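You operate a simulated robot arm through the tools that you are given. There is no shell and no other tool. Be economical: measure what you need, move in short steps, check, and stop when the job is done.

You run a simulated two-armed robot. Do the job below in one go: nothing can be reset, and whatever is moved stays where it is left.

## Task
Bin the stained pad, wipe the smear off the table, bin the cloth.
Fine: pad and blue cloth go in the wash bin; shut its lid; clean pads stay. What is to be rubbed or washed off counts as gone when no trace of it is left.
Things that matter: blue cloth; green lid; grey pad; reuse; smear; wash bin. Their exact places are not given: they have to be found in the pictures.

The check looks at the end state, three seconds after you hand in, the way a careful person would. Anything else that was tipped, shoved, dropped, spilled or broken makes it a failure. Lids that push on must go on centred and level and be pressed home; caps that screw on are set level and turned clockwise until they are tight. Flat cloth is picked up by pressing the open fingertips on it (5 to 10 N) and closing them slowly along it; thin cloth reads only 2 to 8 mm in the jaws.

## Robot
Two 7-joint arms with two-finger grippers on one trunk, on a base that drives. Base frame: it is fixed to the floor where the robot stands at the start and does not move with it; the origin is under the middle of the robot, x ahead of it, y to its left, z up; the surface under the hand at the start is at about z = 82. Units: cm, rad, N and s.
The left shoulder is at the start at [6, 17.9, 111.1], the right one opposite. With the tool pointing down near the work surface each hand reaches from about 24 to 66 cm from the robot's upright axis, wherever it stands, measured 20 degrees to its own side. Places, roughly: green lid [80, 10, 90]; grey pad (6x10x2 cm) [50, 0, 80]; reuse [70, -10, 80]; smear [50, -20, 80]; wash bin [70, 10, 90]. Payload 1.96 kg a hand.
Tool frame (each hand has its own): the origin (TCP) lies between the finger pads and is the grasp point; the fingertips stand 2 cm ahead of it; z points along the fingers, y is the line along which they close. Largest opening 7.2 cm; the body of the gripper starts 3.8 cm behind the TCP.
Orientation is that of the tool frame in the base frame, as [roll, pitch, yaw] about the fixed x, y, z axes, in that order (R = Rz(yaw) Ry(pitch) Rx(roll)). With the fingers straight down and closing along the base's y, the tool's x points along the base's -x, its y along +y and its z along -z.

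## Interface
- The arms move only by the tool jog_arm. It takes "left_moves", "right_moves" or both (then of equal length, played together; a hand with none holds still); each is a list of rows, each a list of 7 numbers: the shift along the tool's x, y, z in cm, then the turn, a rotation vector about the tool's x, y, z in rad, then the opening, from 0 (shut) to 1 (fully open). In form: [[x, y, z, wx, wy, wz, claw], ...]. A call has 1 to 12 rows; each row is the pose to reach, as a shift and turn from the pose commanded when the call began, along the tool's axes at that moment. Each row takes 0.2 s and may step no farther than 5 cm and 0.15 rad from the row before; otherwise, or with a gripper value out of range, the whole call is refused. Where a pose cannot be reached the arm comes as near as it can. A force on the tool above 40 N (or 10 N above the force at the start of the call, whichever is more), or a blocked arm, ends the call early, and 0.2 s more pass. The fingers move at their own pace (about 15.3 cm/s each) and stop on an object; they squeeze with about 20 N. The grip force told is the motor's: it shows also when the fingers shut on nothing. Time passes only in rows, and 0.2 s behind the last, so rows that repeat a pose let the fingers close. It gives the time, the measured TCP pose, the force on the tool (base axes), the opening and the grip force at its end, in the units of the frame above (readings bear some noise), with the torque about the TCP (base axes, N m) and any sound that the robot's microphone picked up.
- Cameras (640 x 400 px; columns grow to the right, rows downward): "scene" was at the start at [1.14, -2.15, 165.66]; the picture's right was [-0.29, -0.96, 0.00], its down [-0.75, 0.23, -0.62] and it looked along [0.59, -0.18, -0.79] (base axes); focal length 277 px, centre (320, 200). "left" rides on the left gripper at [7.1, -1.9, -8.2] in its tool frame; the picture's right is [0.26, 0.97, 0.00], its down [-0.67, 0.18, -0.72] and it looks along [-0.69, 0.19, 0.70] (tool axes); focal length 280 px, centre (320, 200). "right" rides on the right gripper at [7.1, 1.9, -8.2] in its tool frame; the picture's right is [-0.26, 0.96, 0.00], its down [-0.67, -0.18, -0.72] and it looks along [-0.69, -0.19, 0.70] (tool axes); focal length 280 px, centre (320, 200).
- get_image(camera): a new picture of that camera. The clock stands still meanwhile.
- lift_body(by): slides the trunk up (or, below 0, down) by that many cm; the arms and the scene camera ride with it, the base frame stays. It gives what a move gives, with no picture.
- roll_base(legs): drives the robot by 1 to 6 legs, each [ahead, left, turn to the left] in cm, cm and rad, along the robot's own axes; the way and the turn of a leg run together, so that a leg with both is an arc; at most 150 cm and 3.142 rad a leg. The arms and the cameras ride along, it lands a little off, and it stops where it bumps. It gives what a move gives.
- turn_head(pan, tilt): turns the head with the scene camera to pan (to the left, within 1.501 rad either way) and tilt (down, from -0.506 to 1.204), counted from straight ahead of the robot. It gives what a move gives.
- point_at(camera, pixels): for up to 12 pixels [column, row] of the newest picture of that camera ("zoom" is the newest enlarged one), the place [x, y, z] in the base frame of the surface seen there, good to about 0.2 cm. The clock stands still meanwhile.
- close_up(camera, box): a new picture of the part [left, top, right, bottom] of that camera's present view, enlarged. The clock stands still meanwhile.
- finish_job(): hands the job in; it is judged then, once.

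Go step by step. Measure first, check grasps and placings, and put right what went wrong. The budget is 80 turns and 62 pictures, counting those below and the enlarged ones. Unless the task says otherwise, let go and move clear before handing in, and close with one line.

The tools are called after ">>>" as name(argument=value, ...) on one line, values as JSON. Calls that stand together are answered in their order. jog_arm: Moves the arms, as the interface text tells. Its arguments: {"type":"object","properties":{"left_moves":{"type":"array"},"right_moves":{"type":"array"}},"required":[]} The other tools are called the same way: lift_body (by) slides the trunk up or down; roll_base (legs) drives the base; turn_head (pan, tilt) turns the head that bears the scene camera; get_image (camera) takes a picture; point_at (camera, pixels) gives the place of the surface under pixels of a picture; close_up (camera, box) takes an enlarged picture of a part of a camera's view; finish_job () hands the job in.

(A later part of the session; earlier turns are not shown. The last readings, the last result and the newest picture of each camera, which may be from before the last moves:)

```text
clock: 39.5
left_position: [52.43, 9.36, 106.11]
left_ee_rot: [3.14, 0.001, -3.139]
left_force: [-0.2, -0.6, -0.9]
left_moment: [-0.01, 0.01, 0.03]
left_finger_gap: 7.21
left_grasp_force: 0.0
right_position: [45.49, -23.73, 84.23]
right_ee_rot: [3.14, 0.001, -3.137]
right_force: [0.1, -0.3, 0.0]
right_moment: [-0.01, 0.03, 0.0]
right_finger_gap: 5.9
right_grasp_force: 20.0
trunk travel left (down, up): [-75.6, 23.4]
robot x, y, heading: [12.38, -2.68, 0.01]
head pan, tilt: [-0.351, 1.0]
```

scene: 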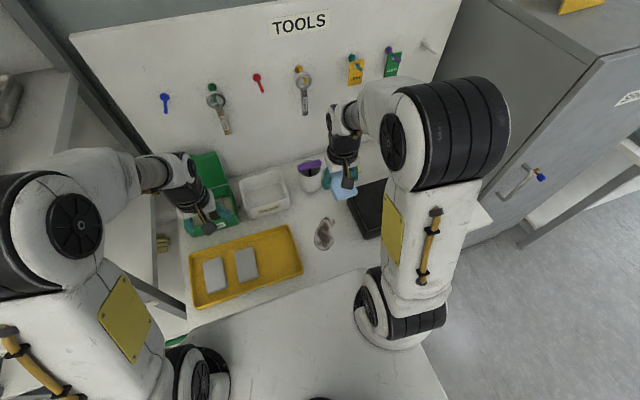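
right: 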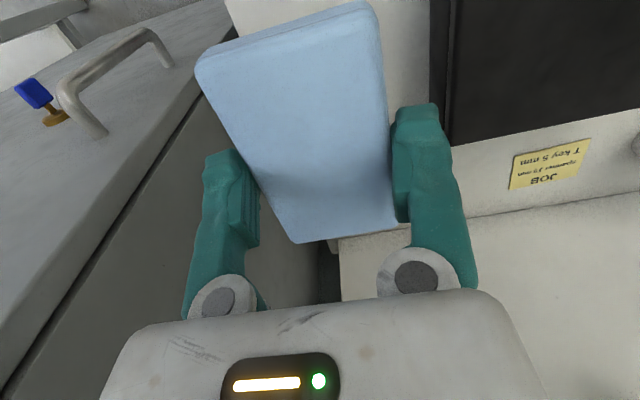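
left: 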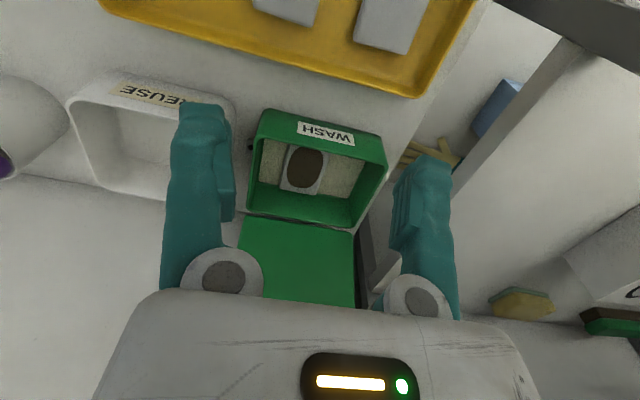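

Force again faded as the cloth seats upward in the jaws. One more stroke with a bit more press, then lift and look.

>>> jog_arm(right_moves=[[0, -0.5, 0.1, 0, 0, 0, 0.4], [-3, -0.5, 0.12, 0, 0, 0, 0.4], [-6, -0.5, 0.12, 0, 0, 0, 0.4], [-9.5, -0.5, 0.12, 0, 0, 0, 0.4], [-9.5, 1, 0.12, 0, 0, 0, 0.4], [-9.5, 1, -4, 0, 0, 0, 0.4], [-9.5, 1, -8.5, 0, 0, 0, 0.4], [-9.5, 1, -13, 0, 0, 0, 0.4], [-9.5, 1, -17.5, 0, 0, 0, 0.4], [-9.5, 1, -17.5, 0, 0, 0, 0.4]])

>>> close_up(camera="scene", box=[280, 170, 400, 270])

>>> get_image(camera="right")

```text
clock: 41.7
left_position: [52.52, 9.3, 106.07]
left_ee_rot: [-3.141, -0.002, -3.137]
left_force: [0.6, 0.3, -0.1]
left_moment: [-0.01, 0.02, 0.0]
left_finger_gap: 7.17
left_grasp_force: 0.0
right_position: [55.04, -22.51, 101.74]
right_ee_rot: [-3.141, -0.002, -3.137]
right_force: [1.0, -0.5, -0.3]
right_moment: [-0.02, -0.02, 0.01]
right_finger_gap: 5.88
right_grasp_force: 19.6
trunk travel left (down, up): [-75.6, 23.4]
robot x, y, heading: [12.44, -2.58, 0.005]
head pan, tilt: [-0.351, 1.0]
```

```text
4.00 times, centred on (340, 220) of scene
```

zoom: 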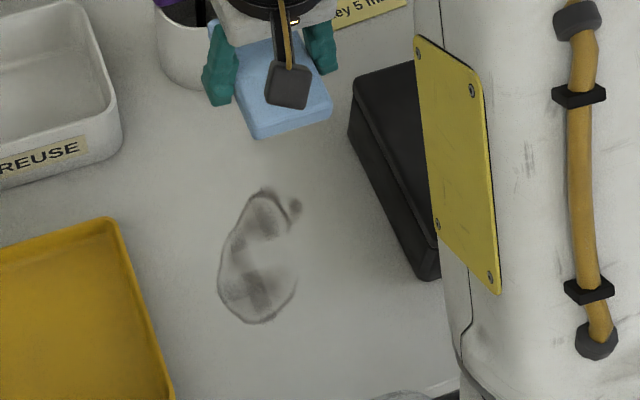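

```text
35 pictures are left
```

right: 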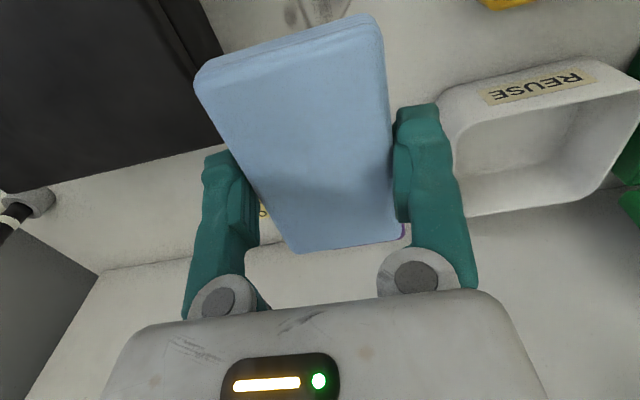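

The smear is fading but not gone (ring and spots at zoom (255,190)–(270,320)). I set the cloth down at (50,-20), regrip it 0.7 higher so it protrudes more, then carry on rubbing.

>>> jog_arm(right_moves=[[3, 1.5, 4, 0, 0, 0, 0.4], [5, 2.5, 8, 0, 0, 0, 0.4], [5, 2.5, 12.5, 0, 0, 0, 0.4], [5, 2.5, 17, 0, 0, 0, 0.4], [5, 2.5, 17.4, 0, 0, 0, 0.4], [5, 2.5, 17.4, 0, 0, 0, 0.92], [5, 2.5, 17.4, 0, 0, 0, 0.92], [5, 2.5, 16.7, 0, 0, 0, 0.92], [5, 2.5, 16.7, 0, 0, 0, 0.4], [5, 2.5, 16.7, 0, 0, 0, 0.4], [5, 2.5, 16.7, 0, 0, 0, 0.4]])

```text
refused: row 1 steps farther than a row can; nothing moved
```

>>> jog_arm(right_moves=[[2.5, 1.2, 3.5, 0, 0, 0, 0.4], [5, 2.5, 7.5, 0, 0, 0, 0.4], [5, 2.5, 12.4, 0, 0, 0, 0.4], [5, 2.5, 17, 0, 0, 0, 0.4], [5, 2.5, 17.4, 0, 0, 0, 0.4], [5, 2.5, 17.4, 0, 0, 0, 0.92], [5, 2.5, 17.4, 0, 0, 0, 0.92], [5, 2.5, 16.7, 0, 0, 0, 0.92], [5, 2.5, 16.7, 0, 0, 0, 0.4], [5, 2.5, 16.7, 0, 0, 0, 0.4], [5, 2.5, 16.7, 0, 0, 0, 0.4]])

```text
clock: 44.1
left_position: [52.51, 9.4, 106.06]
left_ee_rot: [3.141, 0.001, -3.138]
left_force: [-0.2, -0.4, 0.4]
left_moment: [0.01, 0.03, 0.02]
left_finger_gap: 7.23
left_grasp_force: 0.0
right_position: [50.07, -19.97, 84.91]
right_ee_rot: [-3.141, 0.001, -3.139]
right_force: [0.0, -1.2, 0.2]
right_moment: [0.01, -0.02, 0.02]
right_finger_gap: 5.82
right_grasp_force: 20.3
trunk travel left (down, up): [-75.6, 23.4]
robot x, y, heading: [12.68, -2.83, 0.008]
head pan, tilt: [-0.351, 1.0]
```

Regripped at z 84.91 with the cloth resting on the table. Now I press ~0.12 cm and rub in short passes.

>>> jog_arm(right_moves=[[0, 0, 0.12, 0, 0, 0, 0.4], [-2.5, 0, 0.12, 0, 0, 0, 0.4], [-5.5, 0, 0.12, 0, 0, 0, 0.4], [-2.5, 0, 0.12, 0, 0, 0, 0.4], [0.5, 0, 0.12, 0, 0, 0, 0.4], [4, 0, 0.12, 0, 0, 0, 0.4], [4, 2.5, 0.12, 0, 0, 0, 0.4], [1, 2.5, 0.12, 0, 0, 0, 0.4], [-2, 2.5, 0.12, 0, 0, 0, 0.4], [-5, 2.5, 0.12, 0, 0, 0, 0.4]])

```text
clock: 46.3
left_position: [52.56, 9.48, 106.03]
left_ee_rot: [-3.14, 0.001, -3.138]
left_force: [-0.3, 0.1, 0.0]
left_moment: [0.0, -0.02, -0.04]
left_finger_gap: 7.2
left_grasp_force: 0.0
right_position: [55.06, -17.62, 84.99]
right_ee_rot: [-3.142, 0.0, -3.138]
right_force: [0.4, 0.6, 0.2]
right_moment: [0.0, 0.01, 0.04]
right_finger_gap: 5.86
right_grasp_force: 20.1
trunk travel left (down, up): [-75.6, 23.4]
robot x, y, heading: [12.36, -3.07, 0.004]
head pan, tilt: [-0.351, 1.0]
```

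z reads 84.99 with no load: that pass hardly touched. Lower in small steps to find contact.

>>> jog_arm(right_moves=[[0, 0, 0.15, 0, 0, 0, 0.4], [0, 0, 0.22, 0, 0, 0, 0.4]])

```text
clock: 46.9
left_position: [52.35, 9.55, 106.13]
left_ee_rot: [3.141, 0.001, -3.137]
left_force: [0.1, -0.6, 0.8]
left_moment: [0.01, -0.02, 0.01]
left_finger_gap: 7.2
left_grasp_force: 0.1
right_position: [55.02, -17.54, 84.69]
right_ee_rot: [-3.142, 0.0, -3.139]
right_force: [-0.1, -3.1, 9.0]
right_moment: [-0.02, 0.08, 0.0]
right_finger_gap: 5.85
right_grasp_force: 19.7
trunk travel left (down, up): [-75.6, 23.4]
robot x, y, heading: [12.4, -2.7, 0.004]
head pan, tilt: [-0.351, 1.0]
```

9 N at z 84.69. Stroke back along y≈-17.5 and forward at y≈-19.

>>> jog_arm(right_moves=[[2.5, 0, 0, 0, 0, 0, 0.4], [5, 0, 0, 0, 0, 0, 0.4], [7.5, 0, 0, 0, 0, 0, 0.4], [10, 0, 0.03, 0, 0, 0, 0.4], [10, -2, 0.03, 0, 0, 0, 0.4], [7.5, -2, 0.03, 0, 0, 0, 0.4], [5, -2, 0.03, 0, 0, 0, 0.4], [2.5, -2, 0.03, 0, 0, 0, 0.4], [0, -2, 0.03, 0, 0, 0, 0.4]])

```text
clock: 48.9
left_position: [52.46, 9.54, 106.16]
left_ee_rot: [-3.141, 0.0, -3.138]
left_force: [0.4, 0.4, -0.3]
left_moment: [-0.03, -0.02, 0.02]
left_finger_gap: 7.19
left_grasp_force: 0.0
right_position: [55.11, -19.5, 84.81]
right_ee_rot: [3.141, 0.001, -3.138]
right_force: [-0.4, 0.1, -0.8]
right_moment: [0.01, 0.0, 0.0]
right_finger_gap: 5.84
right_grasp_force: 20.1
trunk travel left (down, up): [-75.6, 23.4]
robot x, y, heading: [12.43, -2.73, 0.004]
head pan, tilt: [-0.351, 1.0]
```

No load at the end (z 84.81). I'll use a larger press of 0.3 while stroking.

>>> jog_arm(right_moves=[[0, 0, 0.15, 0, 0, 0, 0.4], [0, 0, 0.25, 0, 0, 0, 0.4], [2.5, 0, 0.25, 0, 0, 0, 0.4], [5, 0, 0.25, 0, 0, 0, 0.4], [7.5, 0, 0.25, 0, 0, 0, 0.4], [10, 0, 0.25, 0, 0, 0, 0.4]])

```text
clock: 50.3
left_position: [52.43, 9.46, 106.15]
left_ee_rot: [-3.14, 0.002, -3.139]
left_force: [0.0, 0.2, -0.1]
left_moment: [0.0, -0.04, -0.01]
left_finger_gap: 7.21
left_grasp_force: 0.0
right_position: [44.92, -19.53, 84.47]
right_ee_rot: [-3.141, 0.001, -3.137]
right_force: [0.3, -0.7, 0.7]
right_moment: [-0.03, 0.03, -0.02]
right_finger_gap: 5.86
right_grasp_force: 20.1
trunk travel left (down, up): [-75.6, 23.4]
robot x, y, heading: [12.87, -2.77, 0.003]
head pan, tilt: [-0.351, 1.0]
```

Contact slipped to z 84.47. I'll use only ~0.08 cm press per stroke now, moving to the y≈-22 lane.

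>>> jog_arm(right_moves=[[0, -1, 0.08, 0, 0, 0, 0.4], [0, -2.5, 0.1, 0, 0, 0, 0.4], [-2.5, -2.5, 0.1, 0, 0, 0, 0.4], [-5, -2.5, 0.1, 0, 0, 0, 0.4], [-7.5, -2.5, 0.1, 0, 0, 0, 0.4], [-10, -2.5, 0.1, 0, 0, 0, 0.4]])

>>> close_up(camera="scene", box=[280, 170, 400, 270])

```text
clock: 51.7
left_position: [52.54, 9.32, 106.11]
left_ee_rot: [-3.14, -0.002, -3.139]
left_force: [0.1, 0.4, -0.4]
left_moment: [0.03, -0.02, 0.01]
left_finger_gap: 7.2
left_grasp_force: 0.0
right_position: [55.16, -22.09, 84.32]
right_ee_rot: [-3.141, -0.002, -3.137]
right_force: [-4.1, 1.1, 5.9]
right_moment: [0.01, 0.36, -0.08]
right_finger_gap: 5.86
right_grasp_force: 19.7
trunk travel left (down, up): [-75.6, 23.4]
robot x, y, heading: [12.69, -2.84, 0.005]
head pan, tilt: [-0.351, 1.0]
```

```text
4.00 times, centred on (340, 220) of scene
```

zoom: 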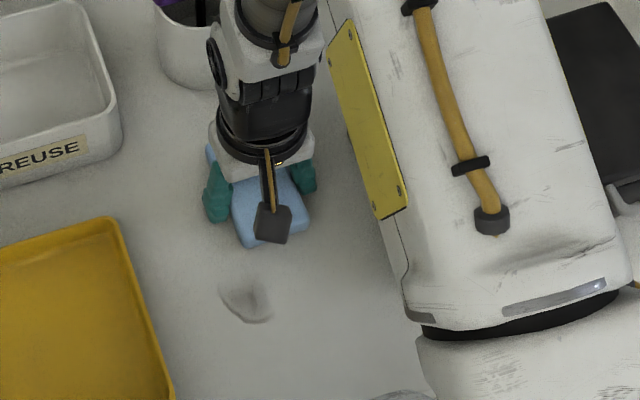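

This press holds (6 N, with 4 N drag) and the near end is now only a faint trace at zoom (248,300). Continuing with the same press.

>>> jog_arm(right_moves=[[2.5, 0, 0.03, 0, 0, 0, 0.4], [5, 0, 0.03, 0, 0, 0, 0.4], [7.5, 0, 0.05, 0, 0, 0, 0.4], [10, 0, 0.05, 0, 0, 0, 0.4], [10, 3, 0.08, 0, 0, 0, 0.4], [7.5, 3, 0.08, 0, 0, 0, 0.4], [5, 3, 0.08, 0, 0, 0, 0.4], [2.5, 3, 0.08, 0, 0, 0, 0.4], [0, 3, 0.08, 0, 0, 0, 0.4]])

```text
clock: 53.7
left_position: [52.46, 9.6, 106.17]
left_ee_rot: [-3.14, -0.001, -3.138]
left_force: [-0.4, -0.5, -0.5]
left_moment: [-0.03, 0.01, 0.0]
left_finger_gap: 7.21
left_grasp_force: 0.1
right_position: [55.12, -18.99, 84.17]
right_ee_rot: [-3.141, 0.0, -3.14]
right_force: [-1.4, 0.7, 2.2]
right_moment: [-0.02, 0.18, -0.06]
right_finger_gap: 5.89
right_grasp_force: 20.3
trunk travel left (down, up): [-75.6, 23.4]
robot x, y, heading: [12.39, -2.79, -0.002]
head pan, tilt: [-0.351, 1.0]
```

The tips are nearly at the table, so I regrip 0.8 higher here (cloth already resting on the table).

>>> jog_arm(right_moves=[[0, 0, 0, 0, 0, 0, 0.92], [0, 0, 0, 0, 0, 0, 0.92], [0, 0, -0.8, 0, 0, 0, 0.92], [0, 0, -0.8, 0, 0, 0, 0.4], [0, 0, -0.8, 0, 0, 0, 0.4], [0, 0, -0.8, 0, 0, 0, 0.4], [0, 0, -0.7, 0, 0, 0, 0.4]])

```text
clock: 55.3
left_position: [52.46, 9.45, 106.2]
left_ee_rot: [3.14, 0.0, -3.136]
left_force: [0.1, -0.2, -0.5]
left_moment: [0.0, 0.0, 0.01]
left_finger_gap: 7.19
left_grasp_force: 0.0
right_position: [55.03, -18.98, 84.97]
right_ee_rot: [3.14, 0.0, -3.14]
right_force: [0.6, 0.1, 1.7]
right_moment: [-0.02, 0.01, 0.01]
right_finger_gap: 5.82
right_grasp_force: 19.7
trunk travel left (down, up): [-75.6, 23.4]
robot x, y, heading: [12.74, -2.79, 0.003]
head pan, tilt: [-0.351, 1.0]
```

Regripped. Pressing lightly and stroking along y≈-19 and -17.

>>> jog_arm(right_moves=[[0, 0, 0.15, 0, 0, 0, 0.4], [2.5, 0, 0.18, 0, 0, 0, 0.4], [5, 0, 0.2, 0, 0, 0, 0.4], [7.5, 0, 0.22, 0, 0, 0, 0.4], [10, 0, 0.24, 0, 0, 0, 0.4], [11, 0, 0.25, 0, 0, 0, 0.4]])

```text
clock: 56.7
left_position: [52.39, 9.33, 106.18]
left_ee_rot: [3.14, 0.0, -3.139]
left_force: [-0.4, -0.6, 0.3]
left_moment: [-0.03, 0.04, 0.01]
left_finger_gap: 7.19
left_grasp_force: 0.0
right_position: [44.0, -19.06, 84.75]
right_ee_rot: [-3.141, -0.002, -3.138]
right_force: [0.0, -0.3, 2.6]
right_moment: [-0.02, 0.09, 0.01]
right_finger_gap: 5.84
right_grasp_force: 20.2
trunk travel left (down, up): [-75.6, 23.4]
robot x, y, heading: [12.17, -3.24, 0.003]
head pan, tilt: [-0.351, 1.0]
```

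>>> jog_arm(right_moves=[[0, 0, 0.08, 0, 0, 0, 0.4], [-2.5, 0, 0.1, 0, 0, 0, 0.4], [-5, 0, 0.12, 0, 0, 0, 0.4], [-5, 2.2, 0.14, 0, 0, 0, 0.4], [-2.5, 2.2, 0.16, 0, 0, 0, 0.4], [0, 2.2, 0.18, 0, 0, 0, 0.4], [-2.5, 2.2, 0.2, 0, 0, 0, 0.4], [-5, 2.2, 0.22, 0, 0, 0, 0.4], [-7.5, 2.2, 0.24, 0, 0, 0, 0.4], [-10, 2.2, 0.26, 0, 0, 0, 0.4]])

>>> close_up(camera="scene", box=[280, 170, 400, 270])

```text
clock: 58.9
left_position: [52.39, 9.43, 106.14]
left_ee_rot: [-3.14, 0.001, -3.139]
left_force: [0.0, 0.0, -0.5]
left_moment: [0.01, 0.01, -0.03]
left_finger_gap: 7.2
left_grasp_force: 0.2
right_position: [54.0, -16.72, 84.53]
right_ee_rot: [3.139, 0.001, -3.137]
right_force: [-0.2, 0.1, -0.3]
right_moment: [0.01, -0.05, 0.0]
right_finger_gap: 5.85
right_grasp_force: 20.2
trunk travel left (down, up): [-75.6, 23.4]
robot x, y, heading: [12.13, -2.63, 0.002]
head pan, tilt: [-0.351, 1.0]
```

```text
4.00 times, centred on (340, 220) of scene
```

zoom: 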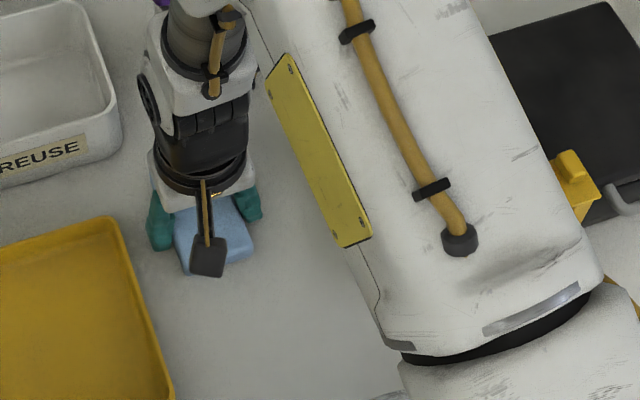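

The near half is clean. Now the far end (x 50–57, y -18…-26), with slowly increasing press.

>>> jog_arm(right_moves=[[0, -2.5, 0.1, 0, 0, 0, 0.4], [3, -4, 0.15, 0, 0, 0, 0.4], [5, -5, 0.17, 0, 0, 0, 0.4], [2, -5, 0.18, 0, 0, 0, 0.4], [-1, -5, 0.19, 0, 0, 0, 0.4], [-3, -5, 0.2, 0, 0, 0, 0.4], [-3, -8, 0.21, 0, 0, 0, 0.4], [0, -8, 0.22, 0, 0, 0, 0.4], [3, -8, 0.23, 0, 0, 0, 0.4], [5, -8, 0.24, 0, 0, 0, 0.4]])

```text
clock: 61.1
left_position: [52.42, 9.31, 106.13]
left_ee_rot: [3.141, -0.001, -3.137]
left_force: [0.2, 0.7, -0.4]
left_moment: [0.0, 0.01, 0.03]
left_finger_gap: 7.19
left_grasp_force: 0.0
right_position: [49.07, -24.76, 84.26]
right_ee_rot: [-3.141, 0.0, -3.139]
right_force: [-0.1, 0.3, 0.0]
right_moment: [-0.01, 0.0, -0.01]
right_finger_gap: 5.87
right_grasp_force: 20.0
trunk travel left (down, up): [-75.6, 23.4]
robot x, y, heading: [12.53, -2.76, 0.002]
head pan, tilt: [-0.351, 1.0]
```

Regripping 0.7 higher again, then rubbing forward across the far end.

>>> jog_arm(right_moves=[[0, 0, 0, 0, 0, 0, 0.92], [0, 0, 0, 0, 0, 0, 0.92], [0, 0, -0.7, 0, 0, 0, 0.92], [0, 0, -0.7, 0, 0, 0, 0.4], [0, 0, -0.7, 0, 0, 0, 0.4], [0, 0, -0.7, 0, 0, 0, 0.4], [0, 0, -0.55, 0, 0, 0, 0.4], [-2.5, 0, -0.52, 0, 0, 0, 0.4], [-5, 0, -0.5, 0, 0, 0, 0.4], [-8, 0, -0.48, 0, 0, 0, 0.4]])

>>> jog_arm(right_moves=[[0, 2, 0.05, 0, 0, 0, 0.4], [3, 2, 0.08, 0, 0, 0, 0.4], [6, 2, 0.1, 0, 0, 0, 0.4], [6, 4, 0.12, 0, 0, 0, 0.4], [3, 4, 0.14, 0, 0, 0, 0.4], [0, 4, 0.16, 0, 0, 0, 0.4], [0, 4, -4, 0, 0, 0, 0.4], [0, 4, -8, 0, 0, 0, 0.4], [0, 4, -12.5, 0, 0, 0, 0.4], [0, 4, -17, 0, 0, 0, 0.4], [0, 4, -21, 0, 0, 0, 0.4], [0, 4, -21, 0, 0, 0, 0.4]])

>>> close_up(camera="scene", box=[280, 170, 400, 270])

```text
clock: 63.3
left_position: [52.45, 9.41, 106.18]
left_ee_rot: [3.141, 0.001, -3.138]
left_force: [-0.4, -0.4, -0.4]
left_moment: [0.02, 0.02, -0.01]
left_finger_gap: 7.18
left_grasp_force: 0.0
right_position: [57.09, -24.62, 84.68]
right_ee_rot: [3.141, 0.002, -3.138]
right_force: [-0.2, 0.1, -1.0]
right_moment: [-0.01, -0.01, 0.0]
right_finger_gap: 5.86
right_grasp_force: 20.2
trunk travel left (down, up): [-75.6, 23.4]
robot x, y, heading: [12.55, -2.66, 0.004]
head pan, tilt: [-0.351, 1.0]
```

```text
clock: 65.9
left_position: [52.5, 9.39, 105.99]
left_ee_rot: [-3.14, 0.0, -3.139]
left_force: [0.6, 0.2, 0.6]
left_moment: [0.0, 0.01, 0.01]
left_finger_gap: 7.18
left_grasp_force: 0.1
right_position: [57.13, -20.87, 105.69]
right_ee_rot: [3.141, 0.0, -3.137]
right_force: [0.9, -0.2, 0.3]
right_moment: [-0.06, 0.04, -0.03]
right_finger_gap: 5.83
right_grasp_force: 19.9
trunk travel left (down, up): [-75.6, 23.4]
robot x, y, heading: [12.09, -2.59, 0.005]
head pan, tilt: [-0.351, 1.0]
```

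```text
4.00 times, centred on (340, 220) of scene
```

zoom: 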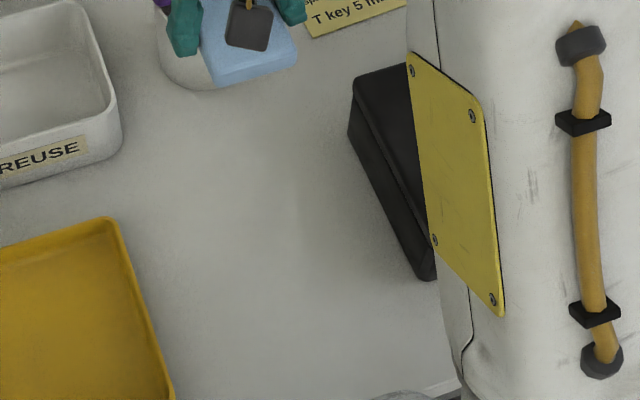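

The table looks clean. A tighter enlargement to rule out faint traces.

>>> close_up(camera="scene", box=[305, 205, 350, 255])

>>> get_image(camera="right")

```text
8.00 times, centred on (328, 230) of scene
```

zoom: 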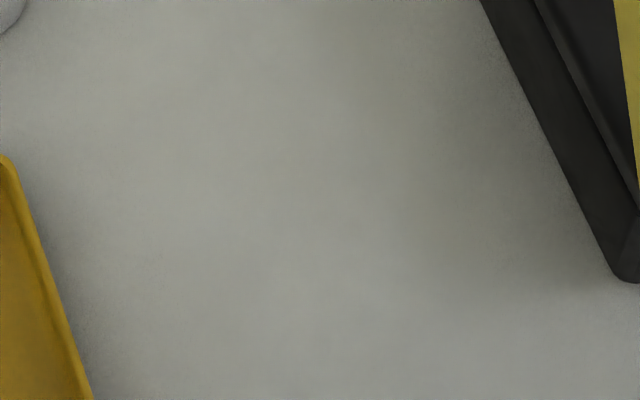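

```text
30 pictures are left
```

right: 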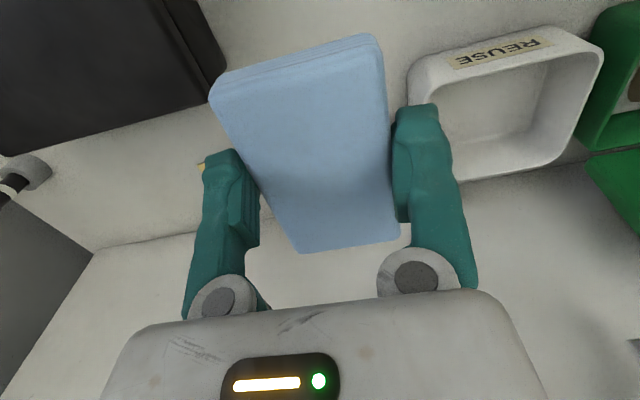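

No trace is left. Now I retract the left hand up and back, and carry the cloth leftwards at height toward the bin.

>>> jog_arm(left_moves=[[4, 2, -1, 0, 0, 0, 1], [8, 5, -2, 0, 0, 0, 1], [11.5, 8, -3, 0, 0, 0, 1], [11.5, 8, -3, 0, 0, 0, 1], [11.5, 8, -3, 0, 0, 0, 1], [11.5, 8, -3, 0, 0, 0, 1], [11.5, 8, -3, 0, 0, 0, 1], [11.5, 8, -3, 0, 0, 0, 1], [11.5, 8, -3, 0, 0, 0, 1], [11.5, 8, -3, 0, 0, 0, 1]], right_moves=[[0, 0, 0, 0, 0, 0, 0.4], [0, 0, 0, 0, 0, 0, 0.4], [0, 0, 0, 0, 0, 0, 0.4], [0, 4.5, 0, 0, 0, 0, 0.4], [0, 9, 0, 0, 0, 0, 0.4], [0, 13.5, 0, 0, 0, 0, 0.4], [0, 18, 0, 0, 0, 0, 0.4], [0, 22.5, 0, 0, 0, 0, 0.4], [0, 26, 0, 0, 0, 0, 0.4], [0, 26, 0, 0, 0, 0, 0.4]])

>>> get_image(camera="scene")

>>> get_image(camera="right")

```text
refused: row 2 steps farther than a row can; nothing moved
```

```text
29 pictures are left
```

scene: 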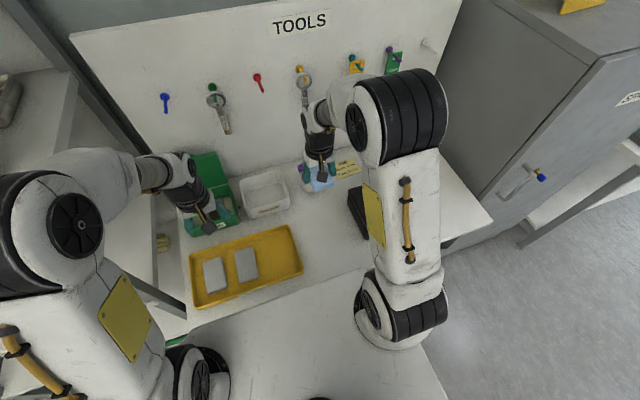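

```text
28 pictures are left
```

right: 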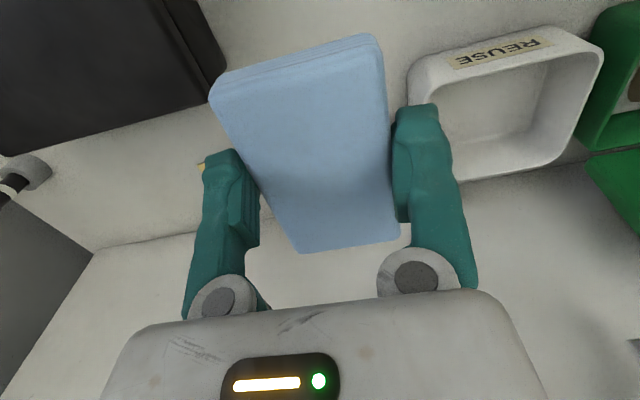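

A step was too long; I resend it with shorter steps.

>>> jog_arm(left_moves=[[3.5, 2, -1, 0, 0, 0, 1], [7, 4.5, -2, 0, 0, 0, 1], [10.5, 7, -3, 0, 0, 0, 1], [11.5, 8, -3, 0, 0, 0, 1], [11.5, 8, -3, 0, 0, 0, 1], [11.5, 8, -3, 0, 0, 0, 1], [11.5, 8, -3, 0, 0, 0, 1], [11.5, 8, -3, 0, 0, 0, 1], [11.5, 8, -3, 0, 0, 0, 1], [11.5, 8, -3, 0, 0, 0, 1]], right_moves=[[0, 0, 0, 0, 0, 0, 0.4], [0, 0, 0, 0, 0, 0, 0.4], [0, 0, 0, 0, 0, 0, 0.4], [0, 4.5, 0, 0, 0, 0, 0.4], [0, 9, 0, 0, 0, 0, 0.4], [0, 13.5, 0, 0, 0, 0, 0.4], [0, 18, 0, 0, 0, 0, 0.4], [0, 22.5, 0, 0, 0, 0, 0.4], [0, 26, 0, 0, 0, 0, 0.4], [0, 26, 0, 0, 0, 0, 0.4]])

>>> get_image(camera="scene")

```text
clock: 68.1
left_position: [40.99, 17.29, 109.2]
left_ee_rot: [-3.14, 0.0, -3.139]
left_force: [0.3, 0.7, 0.0]
left_moment: [0.01, -0.02, -0.02]
left_finger_gap: 7.24
left_grasp_force: 0.1
right_position: [56.9, 5.07, 105.63]
right_ee_rot: [3.141, 0.0, -3.139]
right_force: [-0.5, 0.2, -0.8]
right_moment: [0.05, -0.01, 0.0]
right_finger_gap: 5.85
right_grasp_force: 20.0
trunk travel left (down, up): [-75.6, 23.4]
robot x, y, heading: [12.35, -2.53, 0.007]
head pan, tilt: [-0.351, 1.0]
```

```text
27 pictures are left
```

scene: 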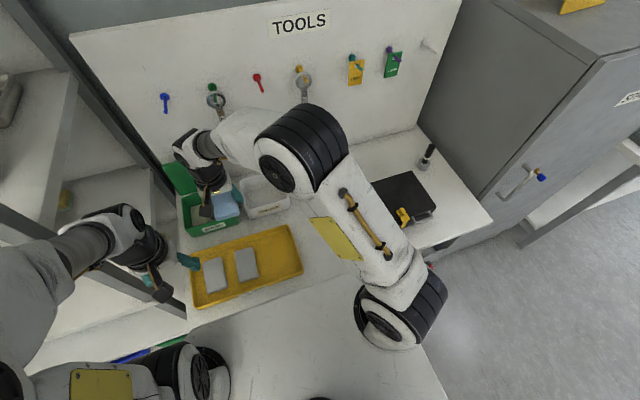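

The right arm gets there well. I check how the cloth sits relative to the TCP in the right camera.

>>> get_image(camera="right")

>>> point_at(camera="right", pixels=[[297, 247], [395, 235], [340, 243], [375, 45], [222, 95], [310, 160]])

```text
26 pictures are left
```

right: 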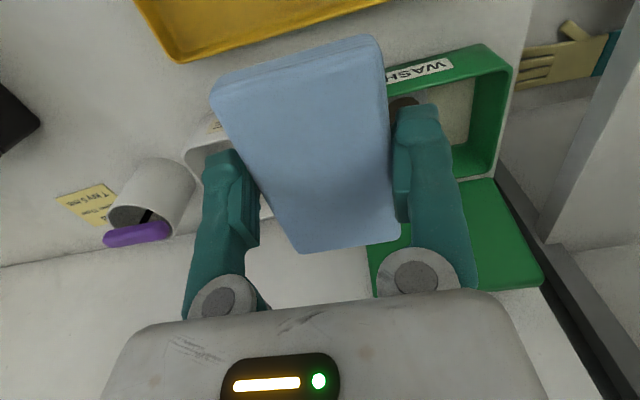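

```text
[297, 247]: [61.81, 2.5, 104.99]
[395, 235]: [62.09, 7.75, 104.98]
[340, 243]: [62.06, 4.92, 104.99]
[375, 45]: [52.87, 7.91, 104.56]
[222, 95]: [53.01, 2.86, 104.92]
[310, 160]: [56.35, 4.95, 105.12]
```

Cloth centre is 0.35 cm ahead of the TCP, so I go to TCP (69.15, 12) and down to z≈94.

>>> jog_arm(right_moves=[[0, 3.5, 0, 0, 0, 0, 0.4], [-2, 7, 0, 0, 0, 0, 0.4], [-6, 7, 1.5, 0, 0, 0, 0.4], [-10, 7, 3, 0, 0, 0, 0.4], [-12.25, 7, 5, 0, 0, 0, 0.4], [-12.25, 7, 9, 0, 0, 0, 0.4], [-12.25, 7, 11.5, 0, 0, 0, 0.4], [-12.25, 7, 11.5, 0, 0, 0, 0.4]])

>>> get_image(camera="right")

```text
clock: 69.9
left_position: [40.97, 17.3, 109.11]
left_ee_rot: [3.14, 0.0, -3.139]
left_force: [0.0, 0.3, -0.7]
left_moment: [-0.03, 0.0, -0.03]
left_finger_gap: 7.23
left_grasp_force: 0.0
right_position: [57.71, 7.64, 104.93]
right_ee_rot: [3.14, 0.002, -3.138]
right_force: [-0.8, 0.2, -0.6]
right_moment: [-0.03, -0.01, 0.03]
right_finger_gap: 5.84
right_grasp_force: 19.7
right hand out of reach, approached as far as the arm can: row 1, 2, 3, 4, 5, 6, 7, 8
trunk travel left (down, up): [-75.6, 23.4]
robot x, y, heading: [12.49, -2.48, 0.006]
head pan, tilt: [-0.351, 1.0]
```

```text
25 pictures are left
```

right: 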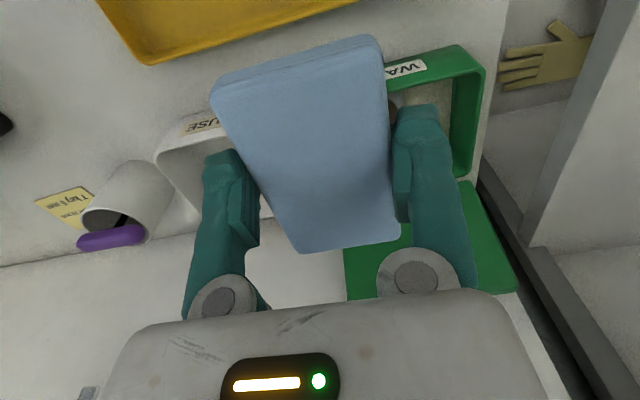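

The right hand cannot reach the bin from here. I'll instead set the cloth down on the clean spot at (50,-20) and pick it up with the left hand, which reaches the bin.

>>> jog_arm(right_moves=[[1, -4.5, 0, 0, 0, 0, 0.4], [2, -9, 0, 0, 0, 0, 0.4], [3, -13.5, 0, 0, 0, 0, 0.4], [4, -18, 0, 0, 0, 0, 0.4], [5.5, -22.5, 0, 0, 0, 0, 0.4], [7.5, -26.5, 0, 0, 0, 0, 0.4], [7.7, -27.6, 4, 0, 0, 0, 0.4], [7.7, -27.6, 8.5, 0, 0, 0, 0.4], [7.7, -27.6, 13, 0, 0, 0, 0.4], [7.7, -27.6, 17.5, 0, 0, 0, 0.4], [7.7, -27.6, 19.5, 0, 0, 0, 0.4], [7.7, -27.6, 19.5, 0, 0, 0, 0.4]])

```text
clock: 72.5
left_position: [40.9, 17.38, 109.28]
left_ee_rot: [-3.141, -0.001, -3.139]
left_force: [0.1, 0.0, 0.5]
left_moment: [-0.01, -0.01, 0.0]
left_finger_gap: 7.18
left_grasp_force: 0.1
right_position: [50.49, -19.87, 85.66]
right_ee_rot: [3.142, -0.001, -3.138]
right_force: [-0.2, -0.1, -0.4]
right_moment: [0.01, 0.03, -0.01]
right_finger_gap: 5.84
right_grasp_force: 20.4
trunk travel left (down, up): [-75.6, 23.4]
robot x, y, heading: [12.37, -2.63, 0.01]
head pan, tilt: [-0.351, 1.0]
```

Lower to light contact, open, and raise the right hand clear.

>>> jog_arm(right_moves=[[0, 0, 0.5, 0, 0, 0, 0.4], [0, 0, 1.05, 0, 0, 0, 0.4], [0, 0, 1.05, 0, 0, 0, 1], [0, 0, 1.05, 0, 0, 0, 1], [0, 0, -3, 0, 0, 0, 1], [0, 0, -7.5, 0, 0, 0, 1], [0, 0, -12, 0, 0, 0, 1], [0, 0, -16.5, 0, 0, 0, 1], [0, -4, -19, 0, 0, 0, 1], [0, -8, -21, 0, 0, 0, 1], [0, -12, -22.5, 0, 0, 0, 1], [0, -12, -22.5, 0, 0, 0, 1]])

>>> roll_base(legs=[[0, -14, 0]])

>>> get_image(camera="left")

```text
clock: 75.1
left_position: [41.03, 17.55, 109.14]
left_ee_rot: [-3.142, 0.001, -3.137]
left_force: [-0.1, 0.2, 0.2]
left_moment: [0.01, 0.02, -0.04]
left_finger_gap: 7.19
left_grasp_force: 0.2
right_position: [50.4, -31.85, 108.15]
right_ee_rot: [-3.14, 0.0, -3.137]
right_force: [-0.8, -1.1, 0.3]
right_moment: [0.0, 0.0, -0.02]
right_finger_gap: 7.21
right_grasp_force: 0.0
trunk travel left (down, up): [-75.6, 23.4]
robot x, y, heading: [12.45, -2.89, 0.002]
head pan, tilt: [-0.351, 1.0]
```

```text
clock: 76.5
left_position: [41.02, 3.54, 109.27]
left_ee_rot: [3.141, -0.001, -3.137]
left_force: [0.2, -0.3, 0.6]
left_moment: [-0.01, -0.01, -0.03]
left_finger_gap: 7.19
left_grasp_force: 0.1
right_position: [50.56, -45.72, 108.2]
right_ee_rot: [-3.142, -0.001, -3.137]
right_force: [0.4, -0.1, 0.1]
right_moment: [-0.01, 0.01, -0.01]
right_finger_gap: 7.23
right_grasp_force: 0.1
trunk travel left (down, up): [-75.6, 23.4]
robot x, y, heading: [12.47, -16.65, 0.002]
head pan, tilt: [-0.351, 1.0]
```

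```text
24 pictures are left
```

left: 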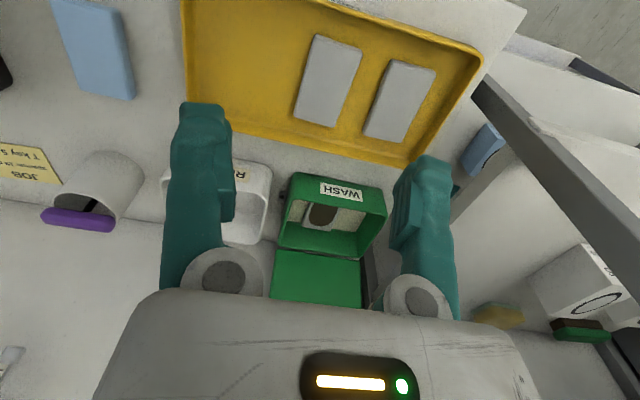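

The cloth lies at (95,48), and nothing of the smear shows. Measuring the cloth.

>>> point_at(camera="left", pixels=[[57, 6], [115, 10], [132, 96], [82, 90], [95, 48], [190, 100]])

```text
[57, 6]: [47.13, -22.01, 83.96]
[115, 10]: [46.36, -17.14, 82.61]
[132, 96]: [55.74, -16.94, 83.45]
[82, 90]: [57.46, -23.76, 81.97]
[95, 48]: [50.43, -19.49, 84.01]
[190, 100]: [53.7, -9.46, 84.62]
```

The cloth is centred near (50.8,-19.8). I move the left hand over it to z≈92.

>>> jog_arm(left_moves=[[-2, -4, 1, 0, 0, 0, 1], [-4, -8, 2, 0, 0, 0, 1], [-6, -12, 4, 0, 0, 0, 1], [-8, -16, 6, 0, 0, 0, 1], [-9.8, -20, 8, 0, 0, 0, 1], [-9.8, -23.3, 11, 0, 0, 0, 1], [-9.8, -23.3, 15, 0, 0, 0, 1], [-9.8, -23.3, 17.5, 0, 0, 0, 1], [-9.8, -23.3, 17.5, 0, 0, 0, 1]])

>>> get_image(camera="left")

```text
clock: 78.5
left_position: [50.91, -19.83, 91.67]
left_ee_rot: [-3.141, -0.001, -3.14]
left_force: [-0.1, 0.1, 0.3]
left_moment: [0.0, 0.0, 0.0]
left_finger_gap: 7.17
left_grasp_force: 0.0
right_position: [50.43, -45.86, 108.15]
right_ee_rot: [-3.141, 0.001, -3.136]
right_force: [0.7, 0.9, 0.0]
right_moment: [0.01, 0.01, 0.02]
right_finger_gap: 7.19
right_grasp_force: 0.1
trunk travel left (down, up): [-75.6, 23.4]
robot x, y, heading: [12.65, -16.5, 0.002]
head pan, tilt: [-0.351, 1.0]
```

```text
23 pictures are left
```

left: 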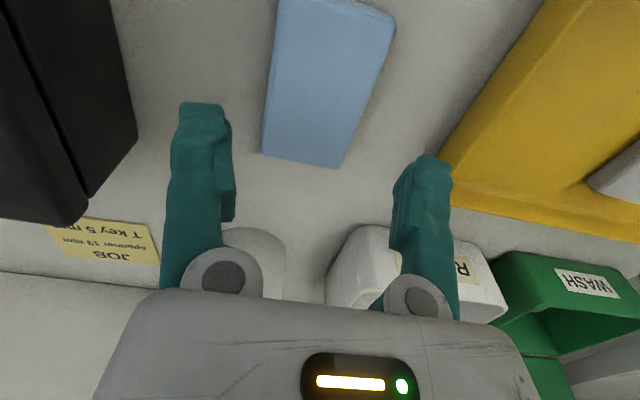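

The cloth is between the fingers, like the pad was. Lower to z≈84.5, close, and lift.

>>> jog_arm(left_moves=[[0, 0, 4, 0, 0, 0, 1], [0, 0, 7.1, 0, 0, 0, 1], [0, 0, 7.1, 0, 0, 0, 1], [0, 0, 7.1, 0, 0, 0, 0.4], [0, 0, 7.1, 0, 0, 0, 0.4], [0, 0, 7.1, 0, 0, 0, 0.4], [0, 0, 4, 0, 0, 0, 0.4], [0, 0, 0, 0, 0, 0, 0.4], [0, 0, -4, 0, 0, 0, 0.4], [0, 0, -8, 0, 0, 0, 0.4], [0, 0, -11, 0, 0, 0, 0.4], [0, 0, -11, 0, 0, 0, 0.4]])

>>> get_image(camera="left")

```text
clock: 81.1
left_position: [50.93, -19.97, 102.7]
left_ee_rot: [3.142, -0.002, -3.138]
left_force: [-0.8, 0.1, -0.2]
left_moment: [0.02, 0.01, 0.0]
left_finger_gap: 5.83
left_grasp_force: 20.0
right_position: [50.51, -45.69, 108.12]
right_ee_rot: [-3.142, -0.001, -3.137]
right_force: [-0.9, -0.2, -0.5]
right_moment: [0.0, 0.0, 0.02]
right_finger_gap: 7.21
right_grasp_force: 0.0
trunk travel left (down, up): [-75.6, 23.4]
robot x, y, heading: [12.47, -16.32, 0.003]
head pan, tilt: [-0.351, 1.0]
```

```text
22 pictures are left
```

left: 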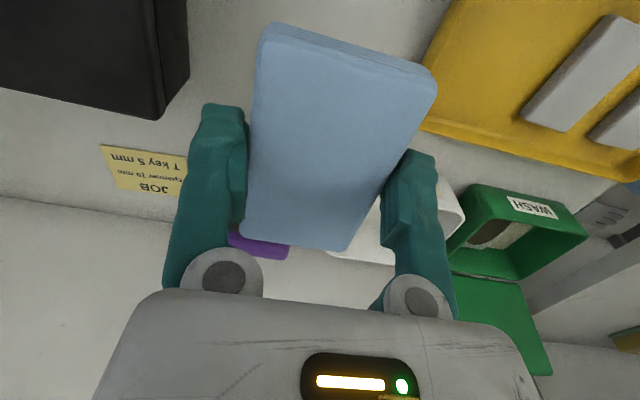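

Cloth held at 5.83 cm. Measuring its offset and driving back left 16 cm.

>>> point_at(camera="left", pixels=[[250, 232], [345, 245], [298, 240], [430, 85], [270, 35], [320, 150]])

>>> roll_base(legs=[[0, 16.5, 0]])

```text
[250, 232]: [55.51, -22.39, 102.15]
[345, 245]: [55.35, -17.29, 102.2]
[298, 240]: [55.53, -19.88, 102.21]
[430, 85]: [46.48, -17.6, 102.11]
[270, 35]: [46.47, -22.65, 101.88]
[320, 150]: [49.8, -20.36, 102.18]
```

```text
clock: 82.5
left_position: [50.66, -3.37, 102.78]
left_ee_rot: [3.14, 0.001, -3.138]
left_force: [0.5, -0.2, -0.8]
left_moment: [-0.01, -0.01, -0.02]
left_finger_gap: 5.85
left_grasp_force: 19.8
right_position: [50.38, -29.22, 108.05]
right_ee_rot: [3.141, 0.002, -3.139]
right_force: [0.4, 0.9, 0.2]
right_moment: [-0.01, -0.01, 0.01]
right_finger_gap: 7.22
right_grasp_force: 0.1
trunk travel left (down, up): [-75.6, 23.4]
robot x, y, heading: [12.93, -0.03, 0.005]
head pan, tilt: [-0.351, 1.0]
```

Moving to TCP (69.6, 12), z≈94.5, over the bin.

>>> jog_arm(left_moves=[[-1, 4.5, 0, 0, 0, 0, 0.4], [-2, 9, 0, 0, 0, 0, 0.4], [-3, 13.5, 0, 0, 0, 0, 0.4], [-6, 15.4, 0, 0, 0, 0, 0.4], [-10, 15.4, 0, 0, 0, 0, 0.4], [-14, 15.4, 2, 0, 0, 0, 0.4], [-17, 15.4, 4, 0, 0, 0, 0.4], [-18.95, 15.4, 6, 0, 0, 0, 0.4], [-18.95, 15.4, 8.5, 0, 0, 0, 0.4], [-18.95, 15.4, 8.5, 0, 0, 0, 0.4]])

>>> get_image(camera="left")

```text
clock: 84.7
left_position: [69.69, 12.07, 94.18]
left_ee_rot: [3.141, -0.001, -3.139]
left_force: [-0.1, 0.0, -0.7]
left_moment: [0.01, -0.03, -0.03]
left_finger_gap: 5.85
left_grasp_force: 19.9
right_position: [50.49, -29.15, 108.22]
right_ee_rot: [-3.142, 0.0, -3.139]
right_force: [0.9, -0.1, 0.7]
right_moment: [0.01, 0.0, -0.03]
right_finger_gap: 7.19
right_grasp_force: 0.0
trunk travel left (down, up): [-75.6, 23.4]
robot x, y, heading: [12.28, -0.26, 0.003]
head pan, tilt: [-0.351, 1.0]
```

```text
21 pictures are left
```

left: 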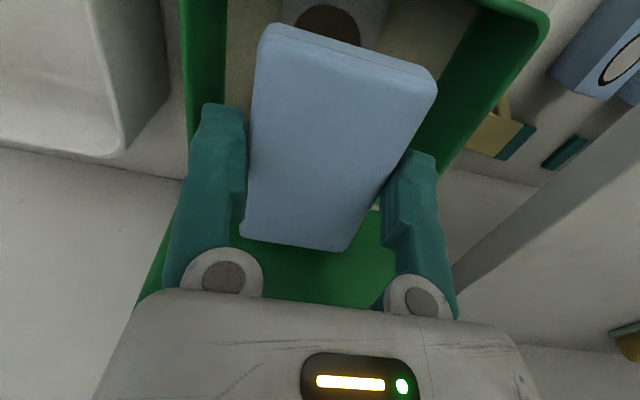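

Well placed. Lower to z≈87.2 so the cloth rests on the pad, release, and withdraw.

>>> jog_arm(left_moves=[[0, 0, 3, 0, 0, 0, 0.4], [0, 0, 6, 0, 0, 0, 0.4], [0, 0, 7.1, 0, 0, 0, 0.4], [0, 0, 7.1, 0, 0, 0, 0.92], [0, 0, 7.1, 0, 0, 0, 0.92], [0, 0, 3, 0, 0, 0, 0.92], [0, 0, -1.5, 0, 0, 0, 0.92], [0, 0, -5, 0, 0, 0, 0.92], [4, 0, -8, 0, 0, 0, 1], [8, 0, -10, 0, 0, 0, 1], [12.5, 0, -12, 0, 0, 0, 1], [12.5, 0, -12, 0, 0, 0, 1]])

>>> get_image(camera="left")

```text
clock: 87.3
left_position: [57.24, 12.18, 106.11]
left_ee_rot: [-3.14, -0.003, -3.137]
left_force: [0.1, 0.2, 0.1]
left_moment: [0.01, 0.04, -0.04]
left_finger_gap: 7.21
left_grasp_force: 0.1
right_position: [50.49, -29.08, 108.18]
right_ee_rot: [-3.141, 0.001, -3.141]
right_force: [-0.1, 0.0, -0.7]
right_moment: [-0.03, 0.01, 0.01]
right_finger_gap: 7.2
right_grasp_force: 0.1
trunk travel left (down, up): [-75.6, 23.4]
robot x, y, heading: [12.62, 0.08, -0.001]
head pan, tilt: [-0.351, 1.0]
```

```text
20 pictures are left
```

left: 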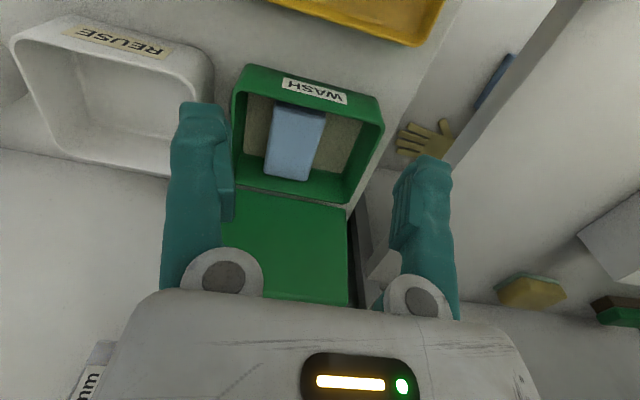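

Cloth is on top of the pad, inside the bin. Now the lid: measuring its top, the knob and the board behind.

>>> point_at(camera="left", pixels=[[295, 145], [290, 172], [240, 190], [345, 210], [300, 240], [240, 290], [343, 302], [300, 296], [350, 300], [180, 330], [375, 130], [240, 85]])

>>> turn_head(pan=0.15, tilt=0.8)

>>> get_image(camera="scene")

```text
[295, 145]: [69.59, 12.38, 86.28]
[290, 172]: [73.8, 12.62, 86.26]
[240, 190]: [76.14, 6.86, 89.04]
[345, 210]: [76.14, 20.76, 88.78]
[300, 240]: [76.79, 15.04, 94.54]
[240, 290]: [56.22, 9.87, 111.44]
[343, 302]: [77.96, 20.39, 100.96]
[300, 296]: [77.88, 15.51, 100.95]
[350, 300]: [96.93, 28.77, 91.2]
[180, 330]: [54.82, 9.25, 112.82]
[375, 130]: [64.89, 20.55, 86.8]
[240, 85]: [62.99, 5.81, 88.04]
```

```text
clock: 88.2
left_position: [57.21, 11.91, 106.23]
left_ee_rot: [-3.14, 0.0, -3.139]
left_force: [0.0, -0.3, 0.6]
left_moment: [0.05, -0.02, -0.02]
left_finger_gap: 7.21
left_grasp_force: 0.0
right_position: [50.4, -29.14, 108.19]
right_ee_rot: [-3.141, 0.001, -3.139]
right_force: [-0.2, -0.9, -0.1]
right_moment: [-0.06, 0.02, 0.0]
right_finger_gap: 7.18
right_grasp_force: 0.0
trunk travel left (down, up): [-75.6, 23.4]
robot x, y, heading: [12.79, 0.17, 0.004]
head pan, tilt: [0.15, 0.799]
```

```text
19 pictures are left
```

scene: 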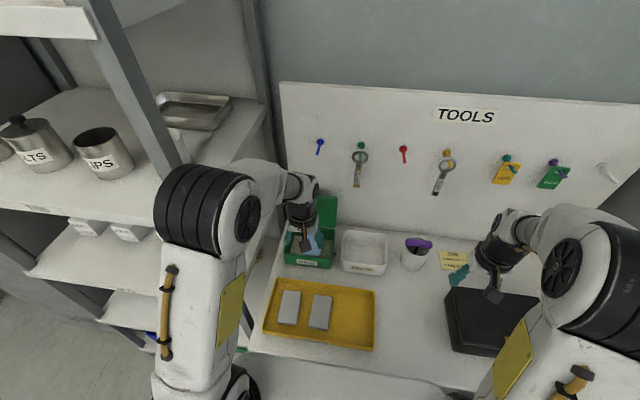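

The arm hides the lid; I pull the left hand back and enlarge the lid and the board behind it.

>>> jog_arm(left_moves=[[4, 1, 0, 0, 0, 0, 1], [8, 3, 0, 0, 0, 0, 1], [12, 5, 0, 0, 0, 0, 1], [16, 7, 0, 0, 0, 0, 1], [16, 7, 0, 0, 0, 0, 1]])

>>> close_up(camera="scene", box=[270, 170, 400, 280])

```text
clock: 89.4
left_position: [41.71, 19.01, 106.3]
left_ee_rot: [3.141, -0.005, -3.139]
left_force: [1.2, 0.3, 0.1]
left_moment: [-0.04, 0.02, 0.01]
left_finger_gap: 7.19
left_grasp_force: 0.1
left hand out of reach, approached as far as the arm can: row 4, 5
right_position: [50.37, -29.17, 108.07]
right_ee_rot: [3.141, -0.002, -3.136]
right_force: [0.0, -0.3, -0.3]
right_moment: [0.0, 0.0, -0.02]
right_finger_gap: 7.17
right_grasp_force: 0.0
trunk travel left (down, up): [-75.6, 23.4]
robot x, y, heading: [12.2, 0.25, 0.008]
head pan, tilt: [0.15, 0.799]
```

```text
3.64 times, centred on (335, 225) of scene
```

zoom: 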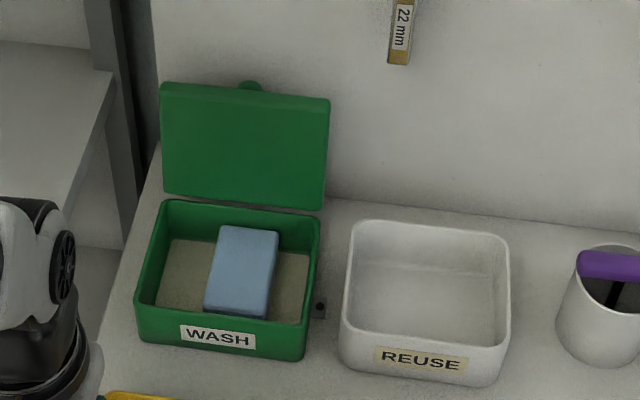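

>>> point_at(camera="zoom", pixels=[[250, 88], [165, 90], [325, 102], [250, 97], [325, 200], [168, 192], [250, 70], [350, 170], [360, 205], [320, 308], [330, 110], [400, 55]])

```text
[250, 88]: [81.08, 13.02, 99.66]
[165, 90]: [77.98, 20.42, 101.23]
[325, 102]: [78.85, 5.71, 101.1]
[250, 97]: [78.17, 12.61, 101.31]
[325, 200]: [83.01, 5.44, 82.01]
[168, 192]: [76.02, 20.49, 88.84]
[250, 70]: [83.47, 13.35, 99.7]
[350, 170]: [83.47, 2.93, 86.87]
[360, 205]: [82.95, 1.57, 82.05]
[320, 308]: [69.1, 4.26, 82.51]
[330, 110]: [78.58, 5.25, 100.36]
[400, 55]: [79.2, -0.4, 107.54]
```

Board at x=83.5, lid top edge at x 78–79, z 101.2, with a knob behind its centre at y 13. I'll hook over the top at y≈17.5 with closed fingers on a hand tilted ~45° forward; first I tilt the hand at a safe spot.

>>> jog_arm(left_moves=[[-3, -0.5, -1, 0, -0.13, 0, 0], [-6, -1, -2, 0, -0.26, 0, 0], [-9, -1.5, -3, 0, -0.39, 0, 0], [-12, -1.5, -4, 0, -0.52, 0, 0], [-15, -1.5, -5, 0, -0.65, 0, 0], [-18, -1.5, -6, 0, -0.75, 0, 0], [-18, -1.5, -6, 0, -0.75, 0, 0]])

>>> get_image(camera="scene")

```text
clock: 91.0
left_position: [59.61, 17.63, 112.43]
left_ee_rot: [3.141, 0.75, -3.138]
left_force: [-0.8, -0.4, 0.5]
left_moment: [-0.02, 0.02, 0.03]
left_finger_gap: 0.0
left_grasp_force: 19.6
right_position: [50.44, -29.16, 108.16]
right_ee_rot: [-3.141, 0.0, -3.139]
right_force: [-0.5, 0.3, -0.1]
right_moment: [0.01, 0.02, 0.0]
right_finger_gap: 7.22
right_grasp_force: 0.1
trunk travel left (down, up): [-75.6, 23.4]
robot x, y, heading: [12.22, -0.16, 0.006]
head pan, tilt: [0.15, 0.799]
```

```text
17 pictures are left
```

scene: 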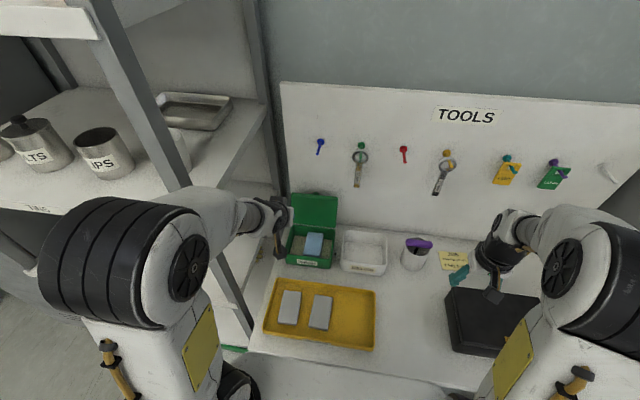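

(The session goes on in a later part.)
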